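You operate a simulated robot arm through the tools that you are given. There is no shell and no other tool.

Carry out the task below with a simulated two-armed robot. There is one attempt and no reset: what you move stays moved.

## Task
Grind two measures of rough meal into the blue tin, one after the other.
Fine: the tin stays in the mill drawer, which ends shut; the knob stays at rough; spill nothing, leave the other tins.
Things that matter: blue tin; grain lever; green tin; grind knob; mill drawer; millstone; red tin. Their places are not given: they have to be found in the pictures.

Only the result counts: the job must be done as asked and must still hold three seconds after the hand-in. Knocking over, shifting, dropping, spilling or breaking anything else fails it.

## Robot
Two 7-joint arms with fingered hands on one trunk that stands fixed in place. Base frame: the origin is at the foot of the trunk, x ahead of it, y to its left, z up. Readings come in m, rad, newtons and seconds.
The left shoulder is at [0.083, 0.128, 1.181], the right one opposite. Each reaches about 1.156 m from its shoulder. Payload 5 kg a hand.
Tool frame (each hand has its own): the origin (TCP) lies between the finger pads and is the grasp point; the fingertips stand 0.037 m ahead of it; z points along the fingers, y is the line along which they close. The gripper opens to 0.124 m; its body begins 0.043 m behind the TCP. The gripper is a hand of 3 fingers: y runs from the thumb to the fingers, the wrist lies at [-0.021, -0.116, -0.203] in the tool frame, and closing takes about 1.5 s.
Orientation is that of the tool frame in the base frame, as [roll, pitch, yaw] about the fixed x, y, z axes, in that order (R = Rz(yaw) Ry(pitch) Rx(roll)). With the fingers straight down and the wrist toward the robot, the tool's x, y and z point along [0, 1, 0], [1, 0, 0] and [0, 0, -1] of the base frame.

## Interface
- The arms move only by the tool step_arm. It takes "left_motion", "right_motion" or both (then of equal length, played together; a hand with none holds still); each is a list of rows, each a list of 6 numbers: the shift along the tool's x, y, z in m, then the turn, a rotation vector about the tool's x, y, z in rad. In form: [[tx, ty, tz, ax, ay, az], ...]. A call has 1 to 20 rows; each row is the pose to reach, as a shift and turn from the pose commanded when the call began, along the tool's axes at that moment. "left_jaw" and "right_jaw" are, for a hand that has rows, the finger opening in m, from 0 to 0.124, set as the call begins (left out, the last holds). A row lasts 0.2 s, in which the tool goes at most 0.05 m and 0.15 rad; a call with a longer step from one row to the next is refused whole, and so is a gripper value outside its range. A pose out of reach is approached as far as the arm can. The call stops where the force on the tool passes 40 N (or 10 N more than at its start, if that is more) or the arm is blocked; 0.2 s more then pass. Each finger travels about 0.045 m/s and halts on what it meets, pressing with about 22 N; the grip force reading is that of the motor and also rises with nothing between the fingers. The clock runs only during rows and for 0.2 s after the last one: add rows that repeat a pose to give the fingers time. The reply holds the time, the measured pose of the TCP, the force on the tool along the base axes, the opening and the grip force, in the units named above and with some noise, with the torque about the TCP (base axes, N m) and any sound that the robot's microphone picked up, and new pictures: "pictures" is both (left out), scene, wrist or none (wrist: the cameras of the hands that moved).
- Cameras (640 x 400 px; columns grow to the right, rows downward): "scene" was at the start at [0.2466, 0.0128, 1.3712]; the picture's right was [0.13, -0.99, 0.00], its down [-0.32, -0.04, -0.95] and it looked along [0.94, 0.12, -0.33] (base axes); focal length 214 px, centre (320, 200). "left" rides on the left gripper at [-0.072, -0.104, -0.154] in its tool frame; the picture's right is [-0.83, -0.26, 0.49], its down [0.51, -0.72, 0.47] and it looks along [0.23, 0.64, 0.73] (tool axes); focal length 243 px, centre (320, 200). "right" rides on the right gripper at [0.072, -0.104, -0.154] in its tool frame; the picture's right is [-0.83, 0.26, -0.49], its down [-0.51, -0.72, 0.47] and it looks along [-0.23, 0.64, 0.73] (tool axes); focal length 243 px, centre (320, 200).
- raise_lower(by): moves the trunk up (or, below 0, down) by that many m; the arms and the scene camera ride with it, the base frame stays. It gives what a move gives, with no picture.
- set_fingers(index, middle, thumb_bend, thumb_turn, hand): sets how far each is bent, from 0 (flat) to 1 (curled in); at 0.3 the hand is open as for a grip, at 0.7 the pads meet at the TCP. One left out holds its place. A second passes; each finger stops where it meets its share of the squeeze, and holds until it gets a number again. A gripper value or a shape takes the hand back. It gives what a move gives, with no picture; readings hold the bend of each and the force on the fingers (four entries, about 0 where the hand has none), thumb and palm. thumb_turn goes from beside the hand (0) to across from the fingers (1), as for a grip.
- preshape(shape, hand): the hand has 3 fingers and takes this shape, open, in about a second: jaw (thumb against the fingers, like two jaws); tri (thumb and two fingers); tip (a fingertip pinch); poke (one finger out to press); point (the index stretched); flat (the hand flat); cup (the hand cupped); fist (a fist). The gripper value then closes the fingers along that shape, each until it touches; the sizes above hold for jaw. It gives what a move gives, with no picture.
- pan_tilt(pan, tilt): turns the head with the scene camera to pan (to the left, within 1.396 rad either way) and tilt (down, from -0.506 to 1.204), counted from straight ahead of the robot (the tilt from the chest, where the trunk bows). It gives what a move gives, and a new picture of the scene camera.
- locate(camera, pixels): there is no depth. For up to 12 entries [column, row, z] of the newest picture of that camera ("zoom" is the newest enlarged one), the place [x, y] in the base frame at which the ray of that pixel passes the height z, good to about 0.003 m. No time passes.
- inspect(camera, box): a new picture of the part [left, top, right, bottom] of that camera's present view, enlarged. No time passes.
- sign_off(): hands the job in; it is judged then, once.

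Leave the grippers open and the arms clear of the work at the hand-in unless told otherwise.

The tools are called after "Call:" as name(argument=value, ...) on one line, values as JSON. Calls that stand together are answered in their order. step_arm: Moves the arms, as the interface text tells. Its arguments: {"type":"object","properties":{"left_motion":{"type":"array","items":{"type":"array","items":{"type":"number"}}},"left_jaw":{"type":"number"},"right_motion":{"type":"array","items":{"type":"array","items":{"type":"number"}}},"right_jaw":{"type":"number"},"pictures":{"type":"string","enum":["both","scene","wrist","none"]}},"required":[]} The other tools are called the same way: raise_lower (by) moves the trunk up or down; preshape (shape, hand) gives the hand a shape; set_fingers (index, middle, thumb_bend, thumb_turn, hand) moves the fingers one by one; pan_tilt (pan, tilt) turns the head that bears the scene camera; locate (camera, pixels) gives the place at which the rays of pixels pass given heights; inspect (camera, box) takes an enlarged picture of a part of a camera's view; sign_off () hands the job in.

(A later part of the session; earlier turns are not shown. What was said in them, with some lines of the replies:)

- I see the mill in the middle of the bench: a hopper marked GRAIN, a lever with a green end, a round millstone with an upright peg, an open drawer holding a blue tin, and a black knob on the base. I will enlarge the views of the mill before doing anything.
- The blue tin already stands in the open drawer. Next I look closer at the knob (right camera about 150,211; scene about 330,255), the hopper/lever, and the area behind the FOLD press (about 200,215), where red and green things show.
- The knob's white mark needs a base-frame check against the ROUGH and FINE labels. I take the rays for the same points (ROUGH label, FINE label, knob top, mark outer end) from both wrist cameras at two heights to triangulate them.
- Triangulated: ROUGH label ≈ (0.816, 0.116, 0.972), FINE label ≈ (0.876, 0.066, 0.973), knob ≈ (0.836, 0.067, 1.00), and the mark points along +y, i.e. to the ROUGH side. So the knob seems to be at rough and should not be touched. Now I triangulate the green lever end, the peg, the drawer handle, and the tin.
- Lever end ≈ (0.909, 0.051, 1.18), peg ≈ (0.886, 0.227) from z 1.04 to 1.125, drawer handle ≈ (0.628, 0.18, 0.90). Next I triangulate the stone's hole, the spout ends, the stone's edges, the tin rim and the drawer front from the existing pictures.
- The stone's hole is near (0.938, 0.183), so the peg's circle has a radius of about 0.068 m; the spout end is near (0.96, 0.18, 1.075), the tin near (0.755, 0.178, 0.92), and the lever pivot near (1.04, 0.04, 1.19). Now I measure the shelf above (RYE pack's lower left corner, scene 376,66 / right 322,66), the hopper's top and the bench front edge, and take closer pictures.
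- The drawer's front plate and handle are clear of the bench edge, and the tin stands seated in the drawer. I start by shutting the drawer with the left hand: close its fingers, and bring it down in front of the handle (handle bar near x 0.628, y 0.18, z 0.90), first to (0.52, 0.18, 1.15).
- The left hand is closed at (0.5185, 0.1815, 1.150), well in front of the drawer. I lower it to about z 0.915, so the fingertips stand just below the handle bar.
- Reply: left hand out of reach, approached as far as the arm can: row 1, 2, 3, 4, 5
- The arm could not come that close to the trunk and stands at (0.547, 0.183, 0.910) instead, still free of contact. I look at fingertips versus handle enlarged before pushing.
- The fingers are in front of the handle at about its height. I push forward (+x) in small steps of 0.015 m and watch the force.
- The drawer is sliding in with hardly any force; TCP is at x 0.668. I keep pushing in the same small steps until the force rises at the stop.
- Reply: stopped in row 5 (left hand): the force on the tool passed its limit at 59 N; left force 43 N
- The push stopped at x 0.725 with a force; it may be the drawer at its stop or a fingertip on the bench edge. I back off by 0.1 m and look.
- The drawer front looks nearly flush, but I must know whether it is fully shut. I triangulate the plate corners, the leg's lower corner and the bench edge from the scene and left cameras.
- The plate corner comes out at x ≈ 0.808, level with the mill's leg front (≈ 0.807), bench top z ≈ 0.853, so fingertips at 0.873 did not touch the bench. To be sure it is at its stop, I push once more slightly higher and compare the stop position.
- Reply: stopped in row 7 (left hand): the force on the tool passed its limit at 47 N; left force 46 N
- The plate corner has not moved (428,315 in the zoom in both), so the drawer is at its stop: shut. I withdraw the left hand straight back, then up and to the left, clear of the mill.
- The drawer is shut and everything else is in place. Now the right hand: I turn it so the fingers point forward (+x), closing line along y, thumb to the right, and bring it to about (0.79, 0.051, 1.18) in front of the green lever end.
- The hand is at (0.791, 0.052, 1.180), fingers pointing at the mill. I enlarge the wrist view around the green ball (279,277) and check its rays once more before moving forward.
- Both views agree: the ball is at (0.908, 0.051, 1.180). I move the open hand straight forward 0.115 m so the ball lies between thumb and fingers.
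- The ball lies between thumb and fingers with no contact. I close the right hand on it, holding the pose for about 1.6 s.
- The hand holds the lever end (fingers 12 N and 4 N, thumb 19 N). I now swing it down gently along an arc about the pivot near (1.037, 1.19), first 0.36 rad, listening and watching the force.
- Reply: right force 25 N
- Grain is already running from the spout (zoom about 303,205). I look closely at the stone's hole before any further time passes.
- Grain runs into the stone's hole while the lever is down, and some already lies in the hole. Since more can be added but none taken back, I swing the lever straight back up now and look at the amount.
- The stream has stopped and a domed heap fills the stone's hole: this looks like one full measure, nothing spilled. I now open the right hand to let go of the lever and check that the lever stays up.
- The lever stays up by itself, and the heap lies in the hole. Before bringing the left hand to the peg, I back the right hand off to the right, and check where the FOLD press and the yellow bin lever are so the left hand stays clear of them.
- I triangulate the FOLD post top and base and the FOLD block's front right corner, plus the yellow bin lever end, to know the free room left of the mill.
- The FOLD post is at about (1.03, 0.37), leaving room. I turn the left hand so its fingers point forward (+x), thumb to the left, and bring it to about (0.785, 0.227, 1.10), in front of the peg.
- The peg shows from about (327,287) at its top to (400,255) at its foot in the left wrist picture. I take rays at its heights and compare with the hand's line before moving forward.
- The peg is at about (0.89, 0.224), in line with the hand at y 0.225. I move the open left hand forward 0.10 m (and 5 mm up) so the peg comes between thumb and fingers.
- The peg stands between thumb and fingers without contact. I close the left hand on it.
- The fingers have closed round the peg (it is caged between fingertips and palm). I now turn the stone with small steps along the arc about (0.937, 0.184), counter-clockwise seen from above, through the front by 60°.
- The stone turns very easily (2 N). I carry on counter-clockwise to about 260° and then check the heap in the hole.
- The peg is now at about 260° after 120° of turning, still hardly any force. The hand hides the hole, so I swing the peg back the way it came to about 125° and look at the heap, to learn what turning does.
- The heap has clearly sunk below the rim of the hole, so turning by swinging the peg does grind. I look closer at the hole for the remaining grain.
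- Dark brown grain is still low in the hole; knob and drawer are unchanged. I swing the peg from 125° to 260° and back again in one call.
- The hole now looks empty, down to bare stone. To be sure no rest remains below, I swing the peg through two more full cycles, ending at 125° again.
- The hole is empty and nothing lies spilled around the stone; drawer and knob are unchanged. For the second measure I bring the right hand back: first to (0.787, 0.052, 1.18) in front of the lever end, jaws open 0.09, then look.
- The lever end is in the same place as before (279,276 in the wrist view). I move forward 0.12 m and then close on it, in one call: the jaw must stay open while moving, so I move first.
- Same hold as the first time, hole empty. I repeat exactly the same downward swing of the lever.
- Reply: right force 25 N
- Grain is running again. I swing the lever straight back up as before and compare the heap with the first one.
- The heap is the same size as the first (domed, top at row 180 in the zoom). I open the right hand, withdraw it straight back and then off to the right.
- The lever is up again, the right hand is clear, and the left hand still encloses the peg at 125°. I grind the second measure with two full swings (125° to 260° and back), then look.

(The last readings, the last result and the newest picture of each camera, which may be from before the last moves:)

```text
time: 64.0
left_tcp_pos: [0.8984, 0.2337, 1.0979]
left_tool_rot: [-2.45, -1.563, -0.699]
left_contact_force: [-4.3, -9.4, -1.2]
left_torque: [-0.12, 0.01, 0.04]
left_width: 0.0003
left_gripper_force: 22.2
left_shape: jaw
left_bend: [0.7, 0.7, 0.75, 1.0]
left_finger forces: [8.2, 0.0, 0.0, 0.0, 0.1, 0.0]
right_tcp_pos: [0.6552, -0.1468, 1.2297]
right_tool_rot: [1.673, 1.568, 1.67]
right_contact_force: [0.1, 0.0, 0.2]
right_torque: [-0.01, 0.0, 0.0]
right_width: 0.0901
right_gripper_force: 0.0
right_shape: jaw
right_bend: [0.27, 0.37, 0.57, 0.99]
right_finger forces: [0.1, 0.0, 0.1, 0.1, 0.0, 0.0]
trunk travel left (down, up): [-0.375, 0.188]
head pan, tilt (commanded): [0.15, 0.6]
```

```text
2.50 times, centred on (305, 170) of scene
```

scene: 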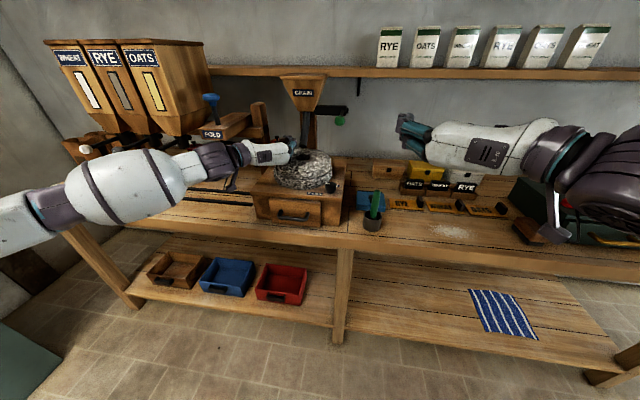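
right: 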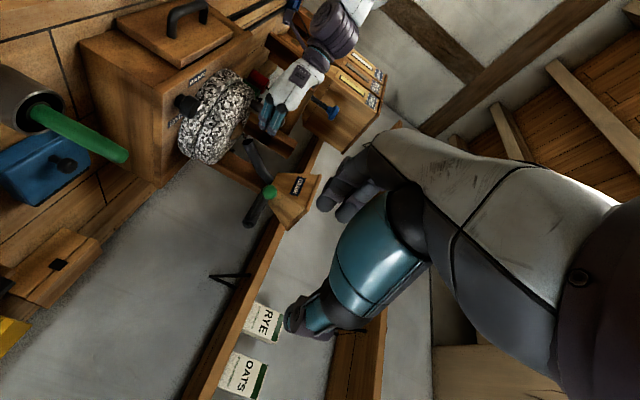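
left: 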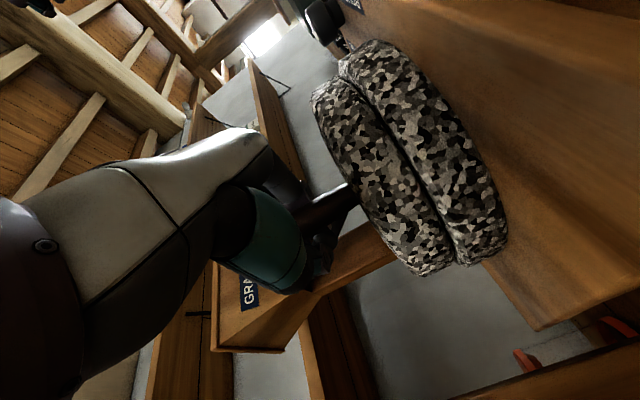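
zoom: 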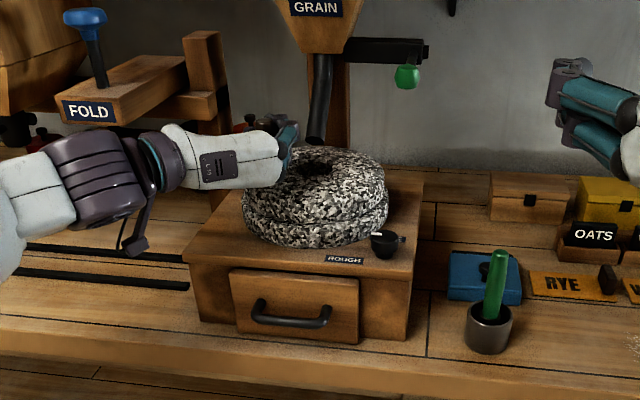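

The hole is bare again. As with the first measure, I add two more full swings so that nothing remains unground.

Call:
step_arm(left_motion=[[0, 0.0113, -0.0123, 0, 0, 0], [0, 0.0254, -0.0213, 0, 0, 0], [0, 0.0413, -0.0263, 0, 0, 0], [0, 0.058, -0.0271, 0, 0, 0], [0, 0.0743, -0.0234, 0, 0, 0], [0, 0.0891, -0.0157, 0, 0, 0], [0, 0.1014, -0.0044, 0, 0, 0], [0, 0.1104, 0.0097, 0, 0, 0], [0, 0.1154, 0.0256, 0, 0, 0], [0, 0.1104, 0.0097, 0, 0, 0], [0, 0.1014, -0.0044, 0, 0, 0], [0, 0.0891, -0.0157, 0, 0, 0], [0, 0.0743, -0.0234, 0, 0, 0], [0, 0.058, -0.0271, 0, 0, 0], [0, 0.0413, -0.0263, 0, 0, 0], [0, 0.0254, -0.0213, 0, 0, 0], [0, 0.0113, -0.0123, 0, 0, 0], [0, 0, 0, 0, 0, 0]], pictures="none")

Call:
step_arm(left_motion=[[0, 0.0113, -0.0123, 0, 0, 0], [0, 0.0254, -0.0213, 0, 0, 0], [0, 0.0413, -0.0263, 0, 0, 0], [0, 0.058, -0.0271, 0, 0, 0], [0, 0.0743, -0.0234, 0, 0, 0], [0, 0.0891, -0.0157, 0, 0, 0], [0, 0.1014, -0.0044, 0, 0, 0], [0, 0.1104, 0.0097, 0, 0, 0], [0, 0.1154, 0.0256, 0, 0, 0], [0, 0.1104, 0.0097, 0, 0, 0], [0, 0.1014, -0.0044, 0, 0, 0], [0, 0.0891, -0.0157, 0, 0, 0], [0, 0.0743, -0.0234, 0, 0, 0], [0, 0.058, -0.0271, 0, 0, 0], [0, 0.0413, -0.0263, 0, 0, 0], [0, 0.0254, -0.0213, 0, 0, 0], [0, 0.0113, -0.0123, 0, 0, 0], [0, 0.003, -0.002, 0, 0, 0]], pictures="both")

Call:
inspect(camera="scene", box=[265, 125, 325, 185])

```text
time: 67.8
left_tcp_pos: [0.8983, 0.2334, 1.0987]
left_tool_rot: [-2.702, -1.563, -0.447]
left_contact_force: [-4.3, -10.9, -2.7]
left_torque: [-0.1, 0.02, 0.07]
left_width: 0.0004
left_gripper_force: 22.0
left_shape: jaw
left_bend: [0.7, 0.7, 0.75, 1.0]
left_finger forces: [8.9, 0.0, 0.0, 0.0, 0.0, 0.0]
right_tcp_pos: [0.6554, -0.1473, 1.2307]
right_tool_rot: [1.368, 1.57, 1.367]
right_contact_force: [0.3, -0.7, -0.3]
right_torque: [-0.01, -0.05, 0.02]
right_width: 0.0899
right_gripper_force: 0.0
right_shape: jaw
right_bend: [0.27, 0.37, 0.57, 0.99]
right_finger forces: [0.0, 0.1, 0.1, 0.1, 0.0, 0.0]
trunk travel left (down, up): [-0.375, 0.188]
head pan, tilt (commanded): [0.15, 0.6]
```

```text
time: 71.6
left_tcp_pos: [0.897, 0.2326, 1.0985]
left_tool_rot: [-2.665, -1.565, -0.484]
left_contact_force: [-2.1, -5.8, -1.4]
left_torque: [-0.1, 0.05, 0.02]
left_width: 0.0004
left_gripper_force: 21.7
left_shape: jaw
left_bend: [0.7, 0.7, 0.75, 1.0]
left_finger forces: [5.4, 0.1, 0.0, 0.1, 0.0, 0.0]
right_tcp_pos: [0.6558, -0.1458, 1.231]
right_tool_rot: [1.576, 1.57, 1.573]
right_contact_force: [0.2, 0.0, 0.0]
right_torque: [-0.02, 0.0, 0.02]
right_width: 0.0901
right_gripper_force: 0.0
right_shape: jaw
right_bend: [0.27, 0.37, 0.57, 0.99]
right_finger forces: [0.1, 0.0, 0.0, 0.0, 0.1, 0.0]
trunk travel left (down, up): [-0.375, 0.188]
head pan, tilt (commanded): [0.15, 0.6]
```

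scene: 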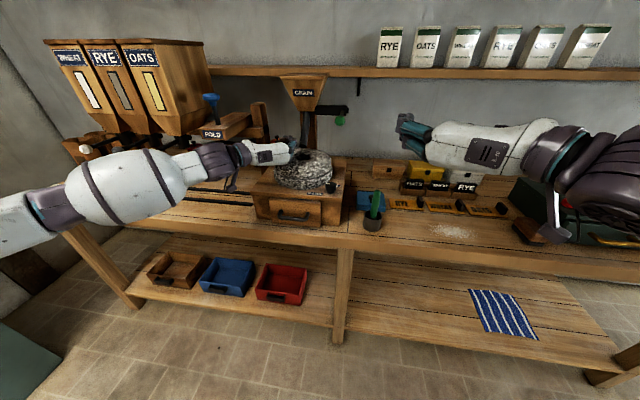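
left: 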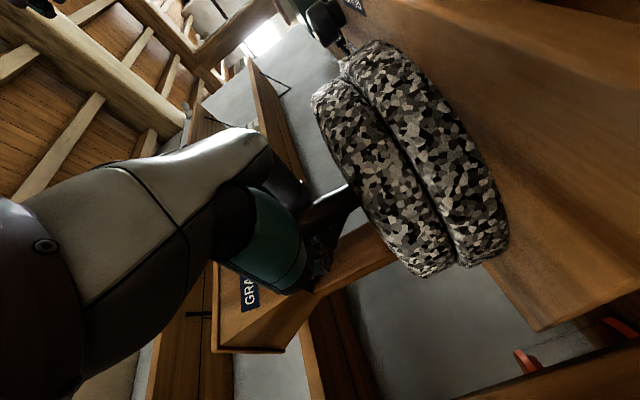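

```text
6.67 times, centred on (295, 155) of scene
```

zoom: 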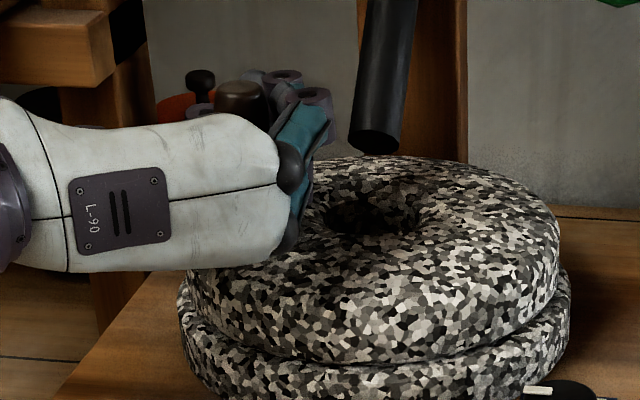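

The second measure is ground too; the hole is empty. I swing the peg slightly to the front (about 155°, away from the spout), then open the left hand and back straight out.

Call:
step_arm(left_motion=[[0, 0.0083, -0.0103, 0, 0, 0], [0, 0.0224, -0.0193, 0, 0, 0], [0, 0.0224, -0.0193, 0, 0, 0]], pictures="none")

Call:
step_arm(left_motion=[[0, 0, 0, 0, 0, 0], [0, 0, 0, 0, 0, 0], [0, 0, 0, 0, 0, 0], [0, 0, 0, 0, 0, 0], [0, 0, 0, 0, 0, 0], [0, 0, 0, 0, 0, 0], [0, 0, 0, 0, 0, 0]], left_jaw=0.09, pictures="both")

Call:
inspect(camera="left", box=[200, 100, 460, 360])

```text
time: 72.4
left_tcp_pos: [0.8787, 0.2121, 1.0967]
left_tool_rot: [-3.064, -1.562, -0.083]
left_contact_force: [10.1, -4.1, 0.8]
left_torque: [-0.05, -0.1, 0.11]
left_width: 0.0005
left_gripper_force: 22.1
left_shape: jaw
left_bend: [0.7, 0.7, 0.75, 1.0]
left_finger forces: [9.4, 0.1, 0.1, 0.0, 2.6, 0.0]
right_tcp_pos: [0.658, -0.1459, 1.2293]
right_tool_rot: [1.637, 1.568, 1.635]
right_contact_force: [-0.1, 0.2, 0.2]
right_torque: [-0.01, 0.0, -0.02]
right_width: 0.0898
right_gripper_force: 0.1
right_shape: jaw
right_bend: [0.27, 0.37, 0.57, 0.99]
right_finger forces: [0.0, 0.0, 0.0, 0.1, 0.0, 0.1]
trunk travel left (down, up): [-0.375, 0.188]
head pan, tilt (commanded): [0.15, 0.6]
```

```text
time: 74.0
left_tcp_pos: [0.8781, 0.2129, 1.0974]
left_tool_rot: [-2.661, -1.565, -0.485]
left_contact_force: [-0.4, -0.5, 0.8]
left_torque: [0.0, -0.01, 0.02]
left_width: 0.09
left_gripper_force: 0.1
left_shape: jaw
left_bend: [0.27, 0.37, 0.57, 0.99]
left_finger forces: [0.0, 0.0, 0.0, 0.1, 0.0, 0.0]
right_tcp_pos: [0.6561, -0.1446, 1.2298]
right_tool_rot: [1.108, 1.57, 1.107]
right_contact_force: [-0.4, -0.6, 0.0]
right_torque: [0.01, 0.02, 0.02]
right_width: 0.09
right_gripper_force: 0.1
right_shape: jaw
right_bend: [0.27, 0.37, 0.57, 0.99]
right_finger forces: [0.1, 0.1, 0.0, 0.1, 0.0, 0.1]
trunk travel left (down, up): [-0.375, 0.188]
head pan, tilt (commanded): [0.15, 0.6]
```

scene: 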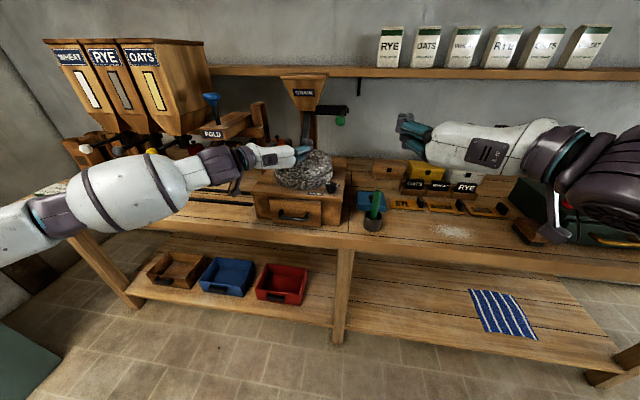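
left: 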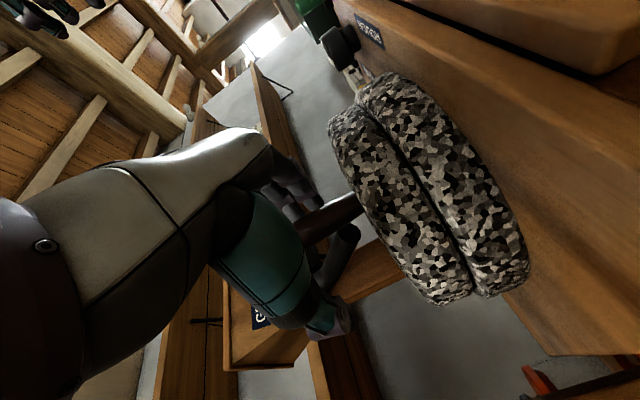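

```text
1.54 times, centred on (330, 230) of left
```

zoom: 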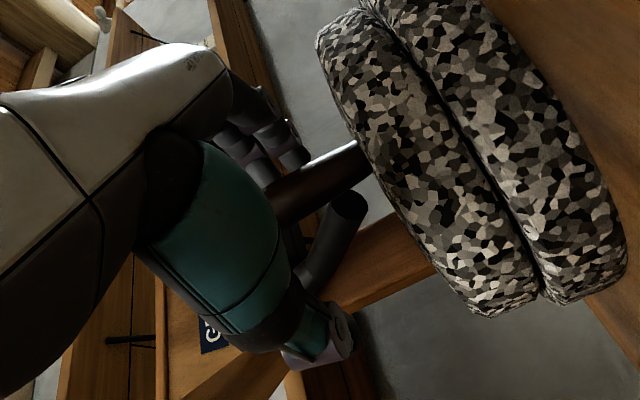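

The hand is open and touches nothing. I back it straight out 0.2 m and then slightly up and left.

Call:
step_arm(left_motion=[[0, 0, -0.03, 0, 0, 0], [0, 0, -0.07, 0, 0, 0], [0, 0, -0.11, 0, 0, 0], [0, 0, -0.15, 0, 0, 0], [0, 0, -0.19, 0, 0, 0], [0.02, -0.03, -0.2, 0, 0, 0], [0.04, -0.06, -0.21, 0, 0, 0], [0.06, -0.09, -0.22, 0, 0, 0]], pictures="both")

Call:
inspect(camera="scene", box=[225, 70, 365, 250])

Call:
inspect(camera="scene", box=[260, 180, 350, 240])

```text
time: 75.8
left_tcp_pos: [0.6594, 0.2957, 1.1566]
left_tool_rot: [-2.38, -1.565, -0.768]
left_contact_force: [-0.3, 0.1, 0.0]
left_torque: [-0.03, 0.01, 0.01]
left_width: 0.0901
left_gripper_force: 0.1
left_shape: jaw
left_bend: [0.27, 0.37, 0.57, 0.99]
left_finger forces: [0.0, 0.0, 0.0, 0.1, 0.1, 0.0]
left hand out of reach, approached as far as the arm can: row 8
right_tcp_pos: [0.6555, -0.1466, 1.2316]
right_tool_rot: [0.67, 1.568, 0.668]
right_contact_force: [-0.7, -0.2, 0.0]
right_torque: [0.01, -0.01, 0.01]
right_width: 0.0899
right_gripper_force: 0.1
right_shape: jaw
right_bend: [0.27, 0.37, 0.57, 0.99]
right_finger forces: [0.0, 0.0, 0.0, 0.0, 0.1, 0.0]
trunk travel left (down, up): [-0.375, 0.188]
head pan, tilt (commanded): [0.15, 0.6]
```

scene: 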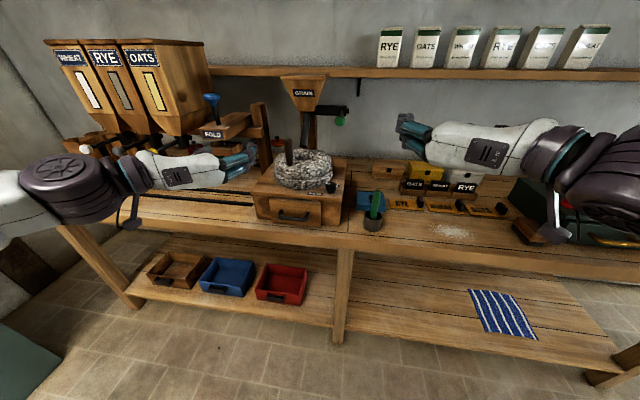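
left: 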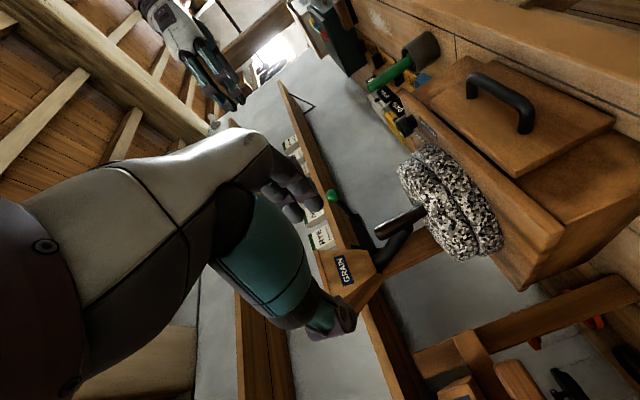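

```text
2.22 times, centred on (295, 160) of scene
```

zoom: 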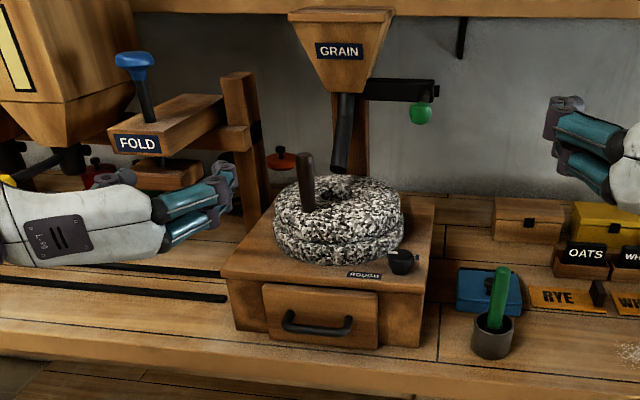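

```text
6.67 times, centred on (305, 210) of scene
```

zoom: 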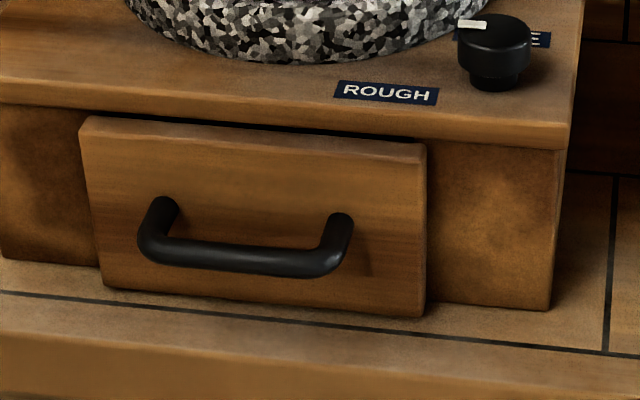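

Everything stands as it should. I check the drawer's side view in the left wrist picture for any gap between plate and mill body, and inspect the stone's hole and the bench around for spills.

Call:
inspect(camera="left", box=[440, 40, 640, 220])

Call:
inspect(camera="scene", box=[285, 130, 330, 180])

Call:
inspect(camera="right", box=[60, 0, 260, 200])

```text
2.22 times, centred on (540, 130) of left
```

zoom: 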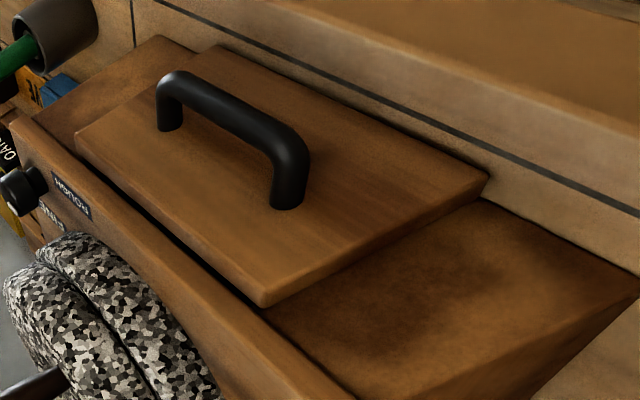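

```text
8.00 times, centred on (308, 155) of scene
```

zoom: 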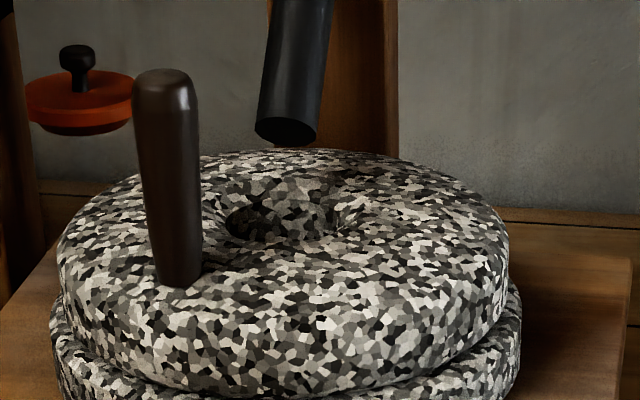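

```text
2.00 times, centred on (160, 100) of right
```

zoom: 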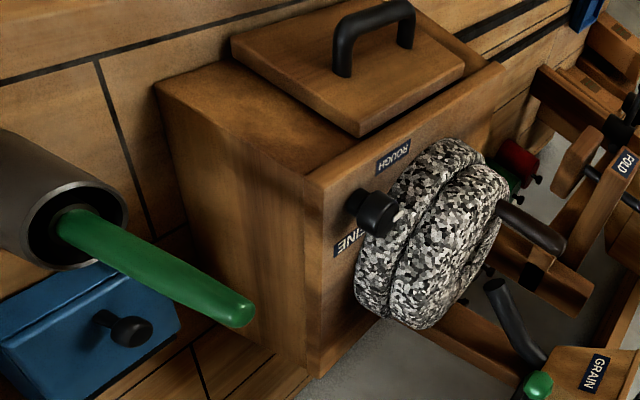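

The drawer plate sits flush on the mill body, the hole is empty, no grain or meal lies about, the lever is up and the knob unmoved. I open both hands fully and move both a little up and outward, clear of the work.

Call:
step_arm(left_motion=[[0.02, -0.02, 0, 0, 0, 0], [0.04, -0.04, 0, 0, 0, 0], [0.06, -0.06, 0, 0, 0, 0], [0.08, -0.08, 0, 0, 0, 0], [0.1, -0.09, 0, 0, 0, 0], [0.1, -0.09, 0, 0, 0, 0]], right_motion=[[-0.01, -0.01, 0, 0, 0, 0], [-0.02, -0.02, 0, 0, 0, 0], [-0.04, -0.03, 0, 0, 0, 0], [-0.06, -0.04, 0, 0, 0, 0], [-0.07, -0.05, 0, 0, 0, 0], [-0.07, -0.05, 0, 0, 0, 0]], left_jaw=0.124, right_jaw=0.124, pictures="both")

Call:
inspect(camera="scene", box=[225, 70, 365, 250])

Call:
inspect(camera="scene", box=[300, 170, 350, 205])

```text
time: 77.2
left_tcp_pos: [0.6613, 0.3873, 1.256]
left_tool_rot: [-2.751, -1.566, -0.395]
left_contact_force: [0.3, 0.4, -0.3]
left_torque: [0.03, -0.03, 0.0]
left_width: 0.1238
left_gripper_force: 0.1
left_shape: jaw
left_bend: [0.3, 0.3, 0.3, 0.98]
left_finger forces: [0.0, 0.0, 0.0, 0.1, 0.0, 0.0]
right_tcp_pos: [0.657, -0.1953, 1.3002]
right_tool_rot: [0.618, 1.57, 0.618]
right_contact_force: [0.4, -0.1, 1.0]
right_torque: [0.02, -0.01, -0.04]
right_width: 0.1236
right_gripper_force: 0.1
right_shape: jaw
right_bend: [0.3, 0.3, 0.3, 0.98]
right_finger forces: [0.0, 0.0, 0.0, 0.0, 0.0, 0.0]
trunk travel left (down, up): [-0.375, 0.188]
head pan, tilt (commanded): [0.15, 0.6]
```

scene: 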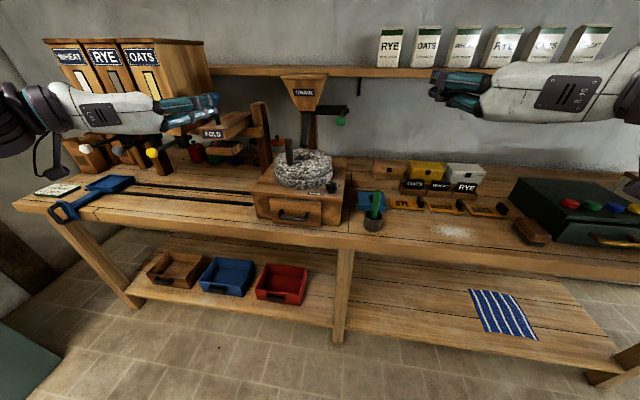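
right: 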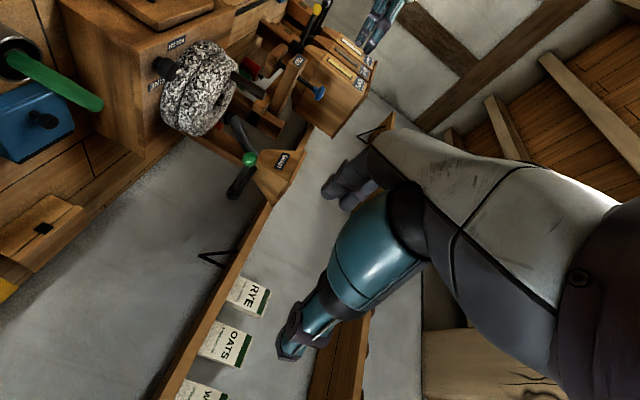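
left: 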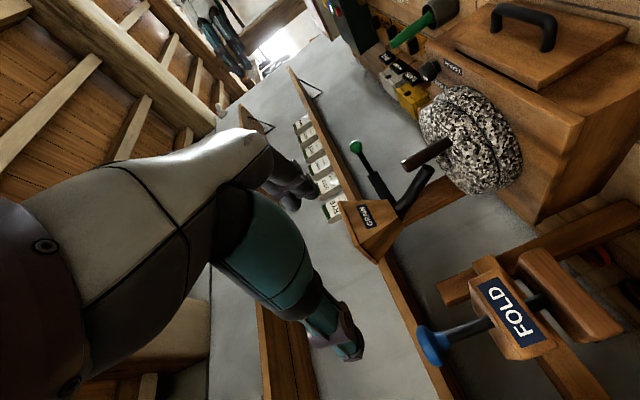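

```text
2.22 times, centred on (295, 160) of scene
```

zoom: 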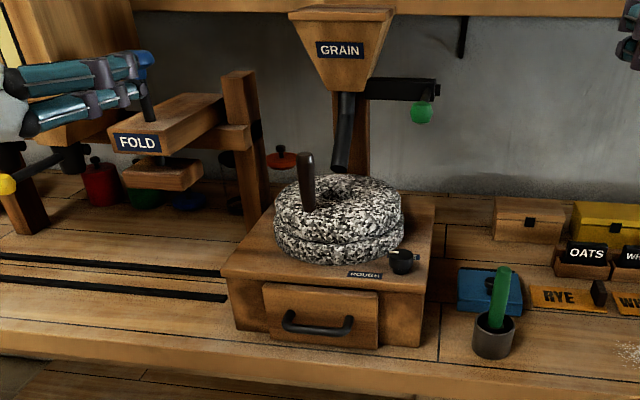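

```text
11.43 times, centred on (325, 188) of scene
```

zoom: 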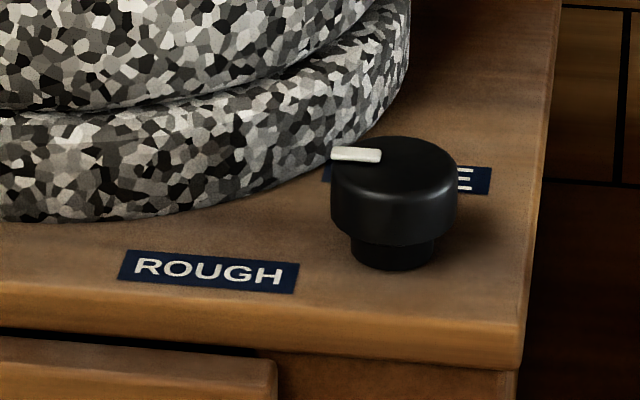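

Final state: two equal measures were let down and ground one after the other, the hole is empty, nothing is spilled, the drawer is shut with the blue tin inside, the knob's mark still points to the ROUGH side as at the start, the other tins are untouched, both hands are open and clear. I hand the job in.

Call:
sign_off()

```text
The job is handed in.
```

I let two equal measures of grain down and ground them one after the other at the rough setting. The drawer was shut with the blue tin inside the whole time. I did not open the drawer again, so I have not seen the meal in the tin.

- **Grinding:** each lever pull filled the hole in the stone with a heap of the same size. I turned the stone by swinging its peg back and forth until the hole looked empty both times. I then added two more full swings each time to be sure.
- **Drawer:** I pushed it in before the first measure until it hit its stop, and a second push did not move it. At the end its front still sat flush against the mill.
- **Knob:** I did not touch it, and its mark still points to the ROUGH side as at the start.
- **Surroundings:** I saw no grain or meal spilled, and I did not touch the red and green tins. The lever is back up, and both hands are open and clear of the work.
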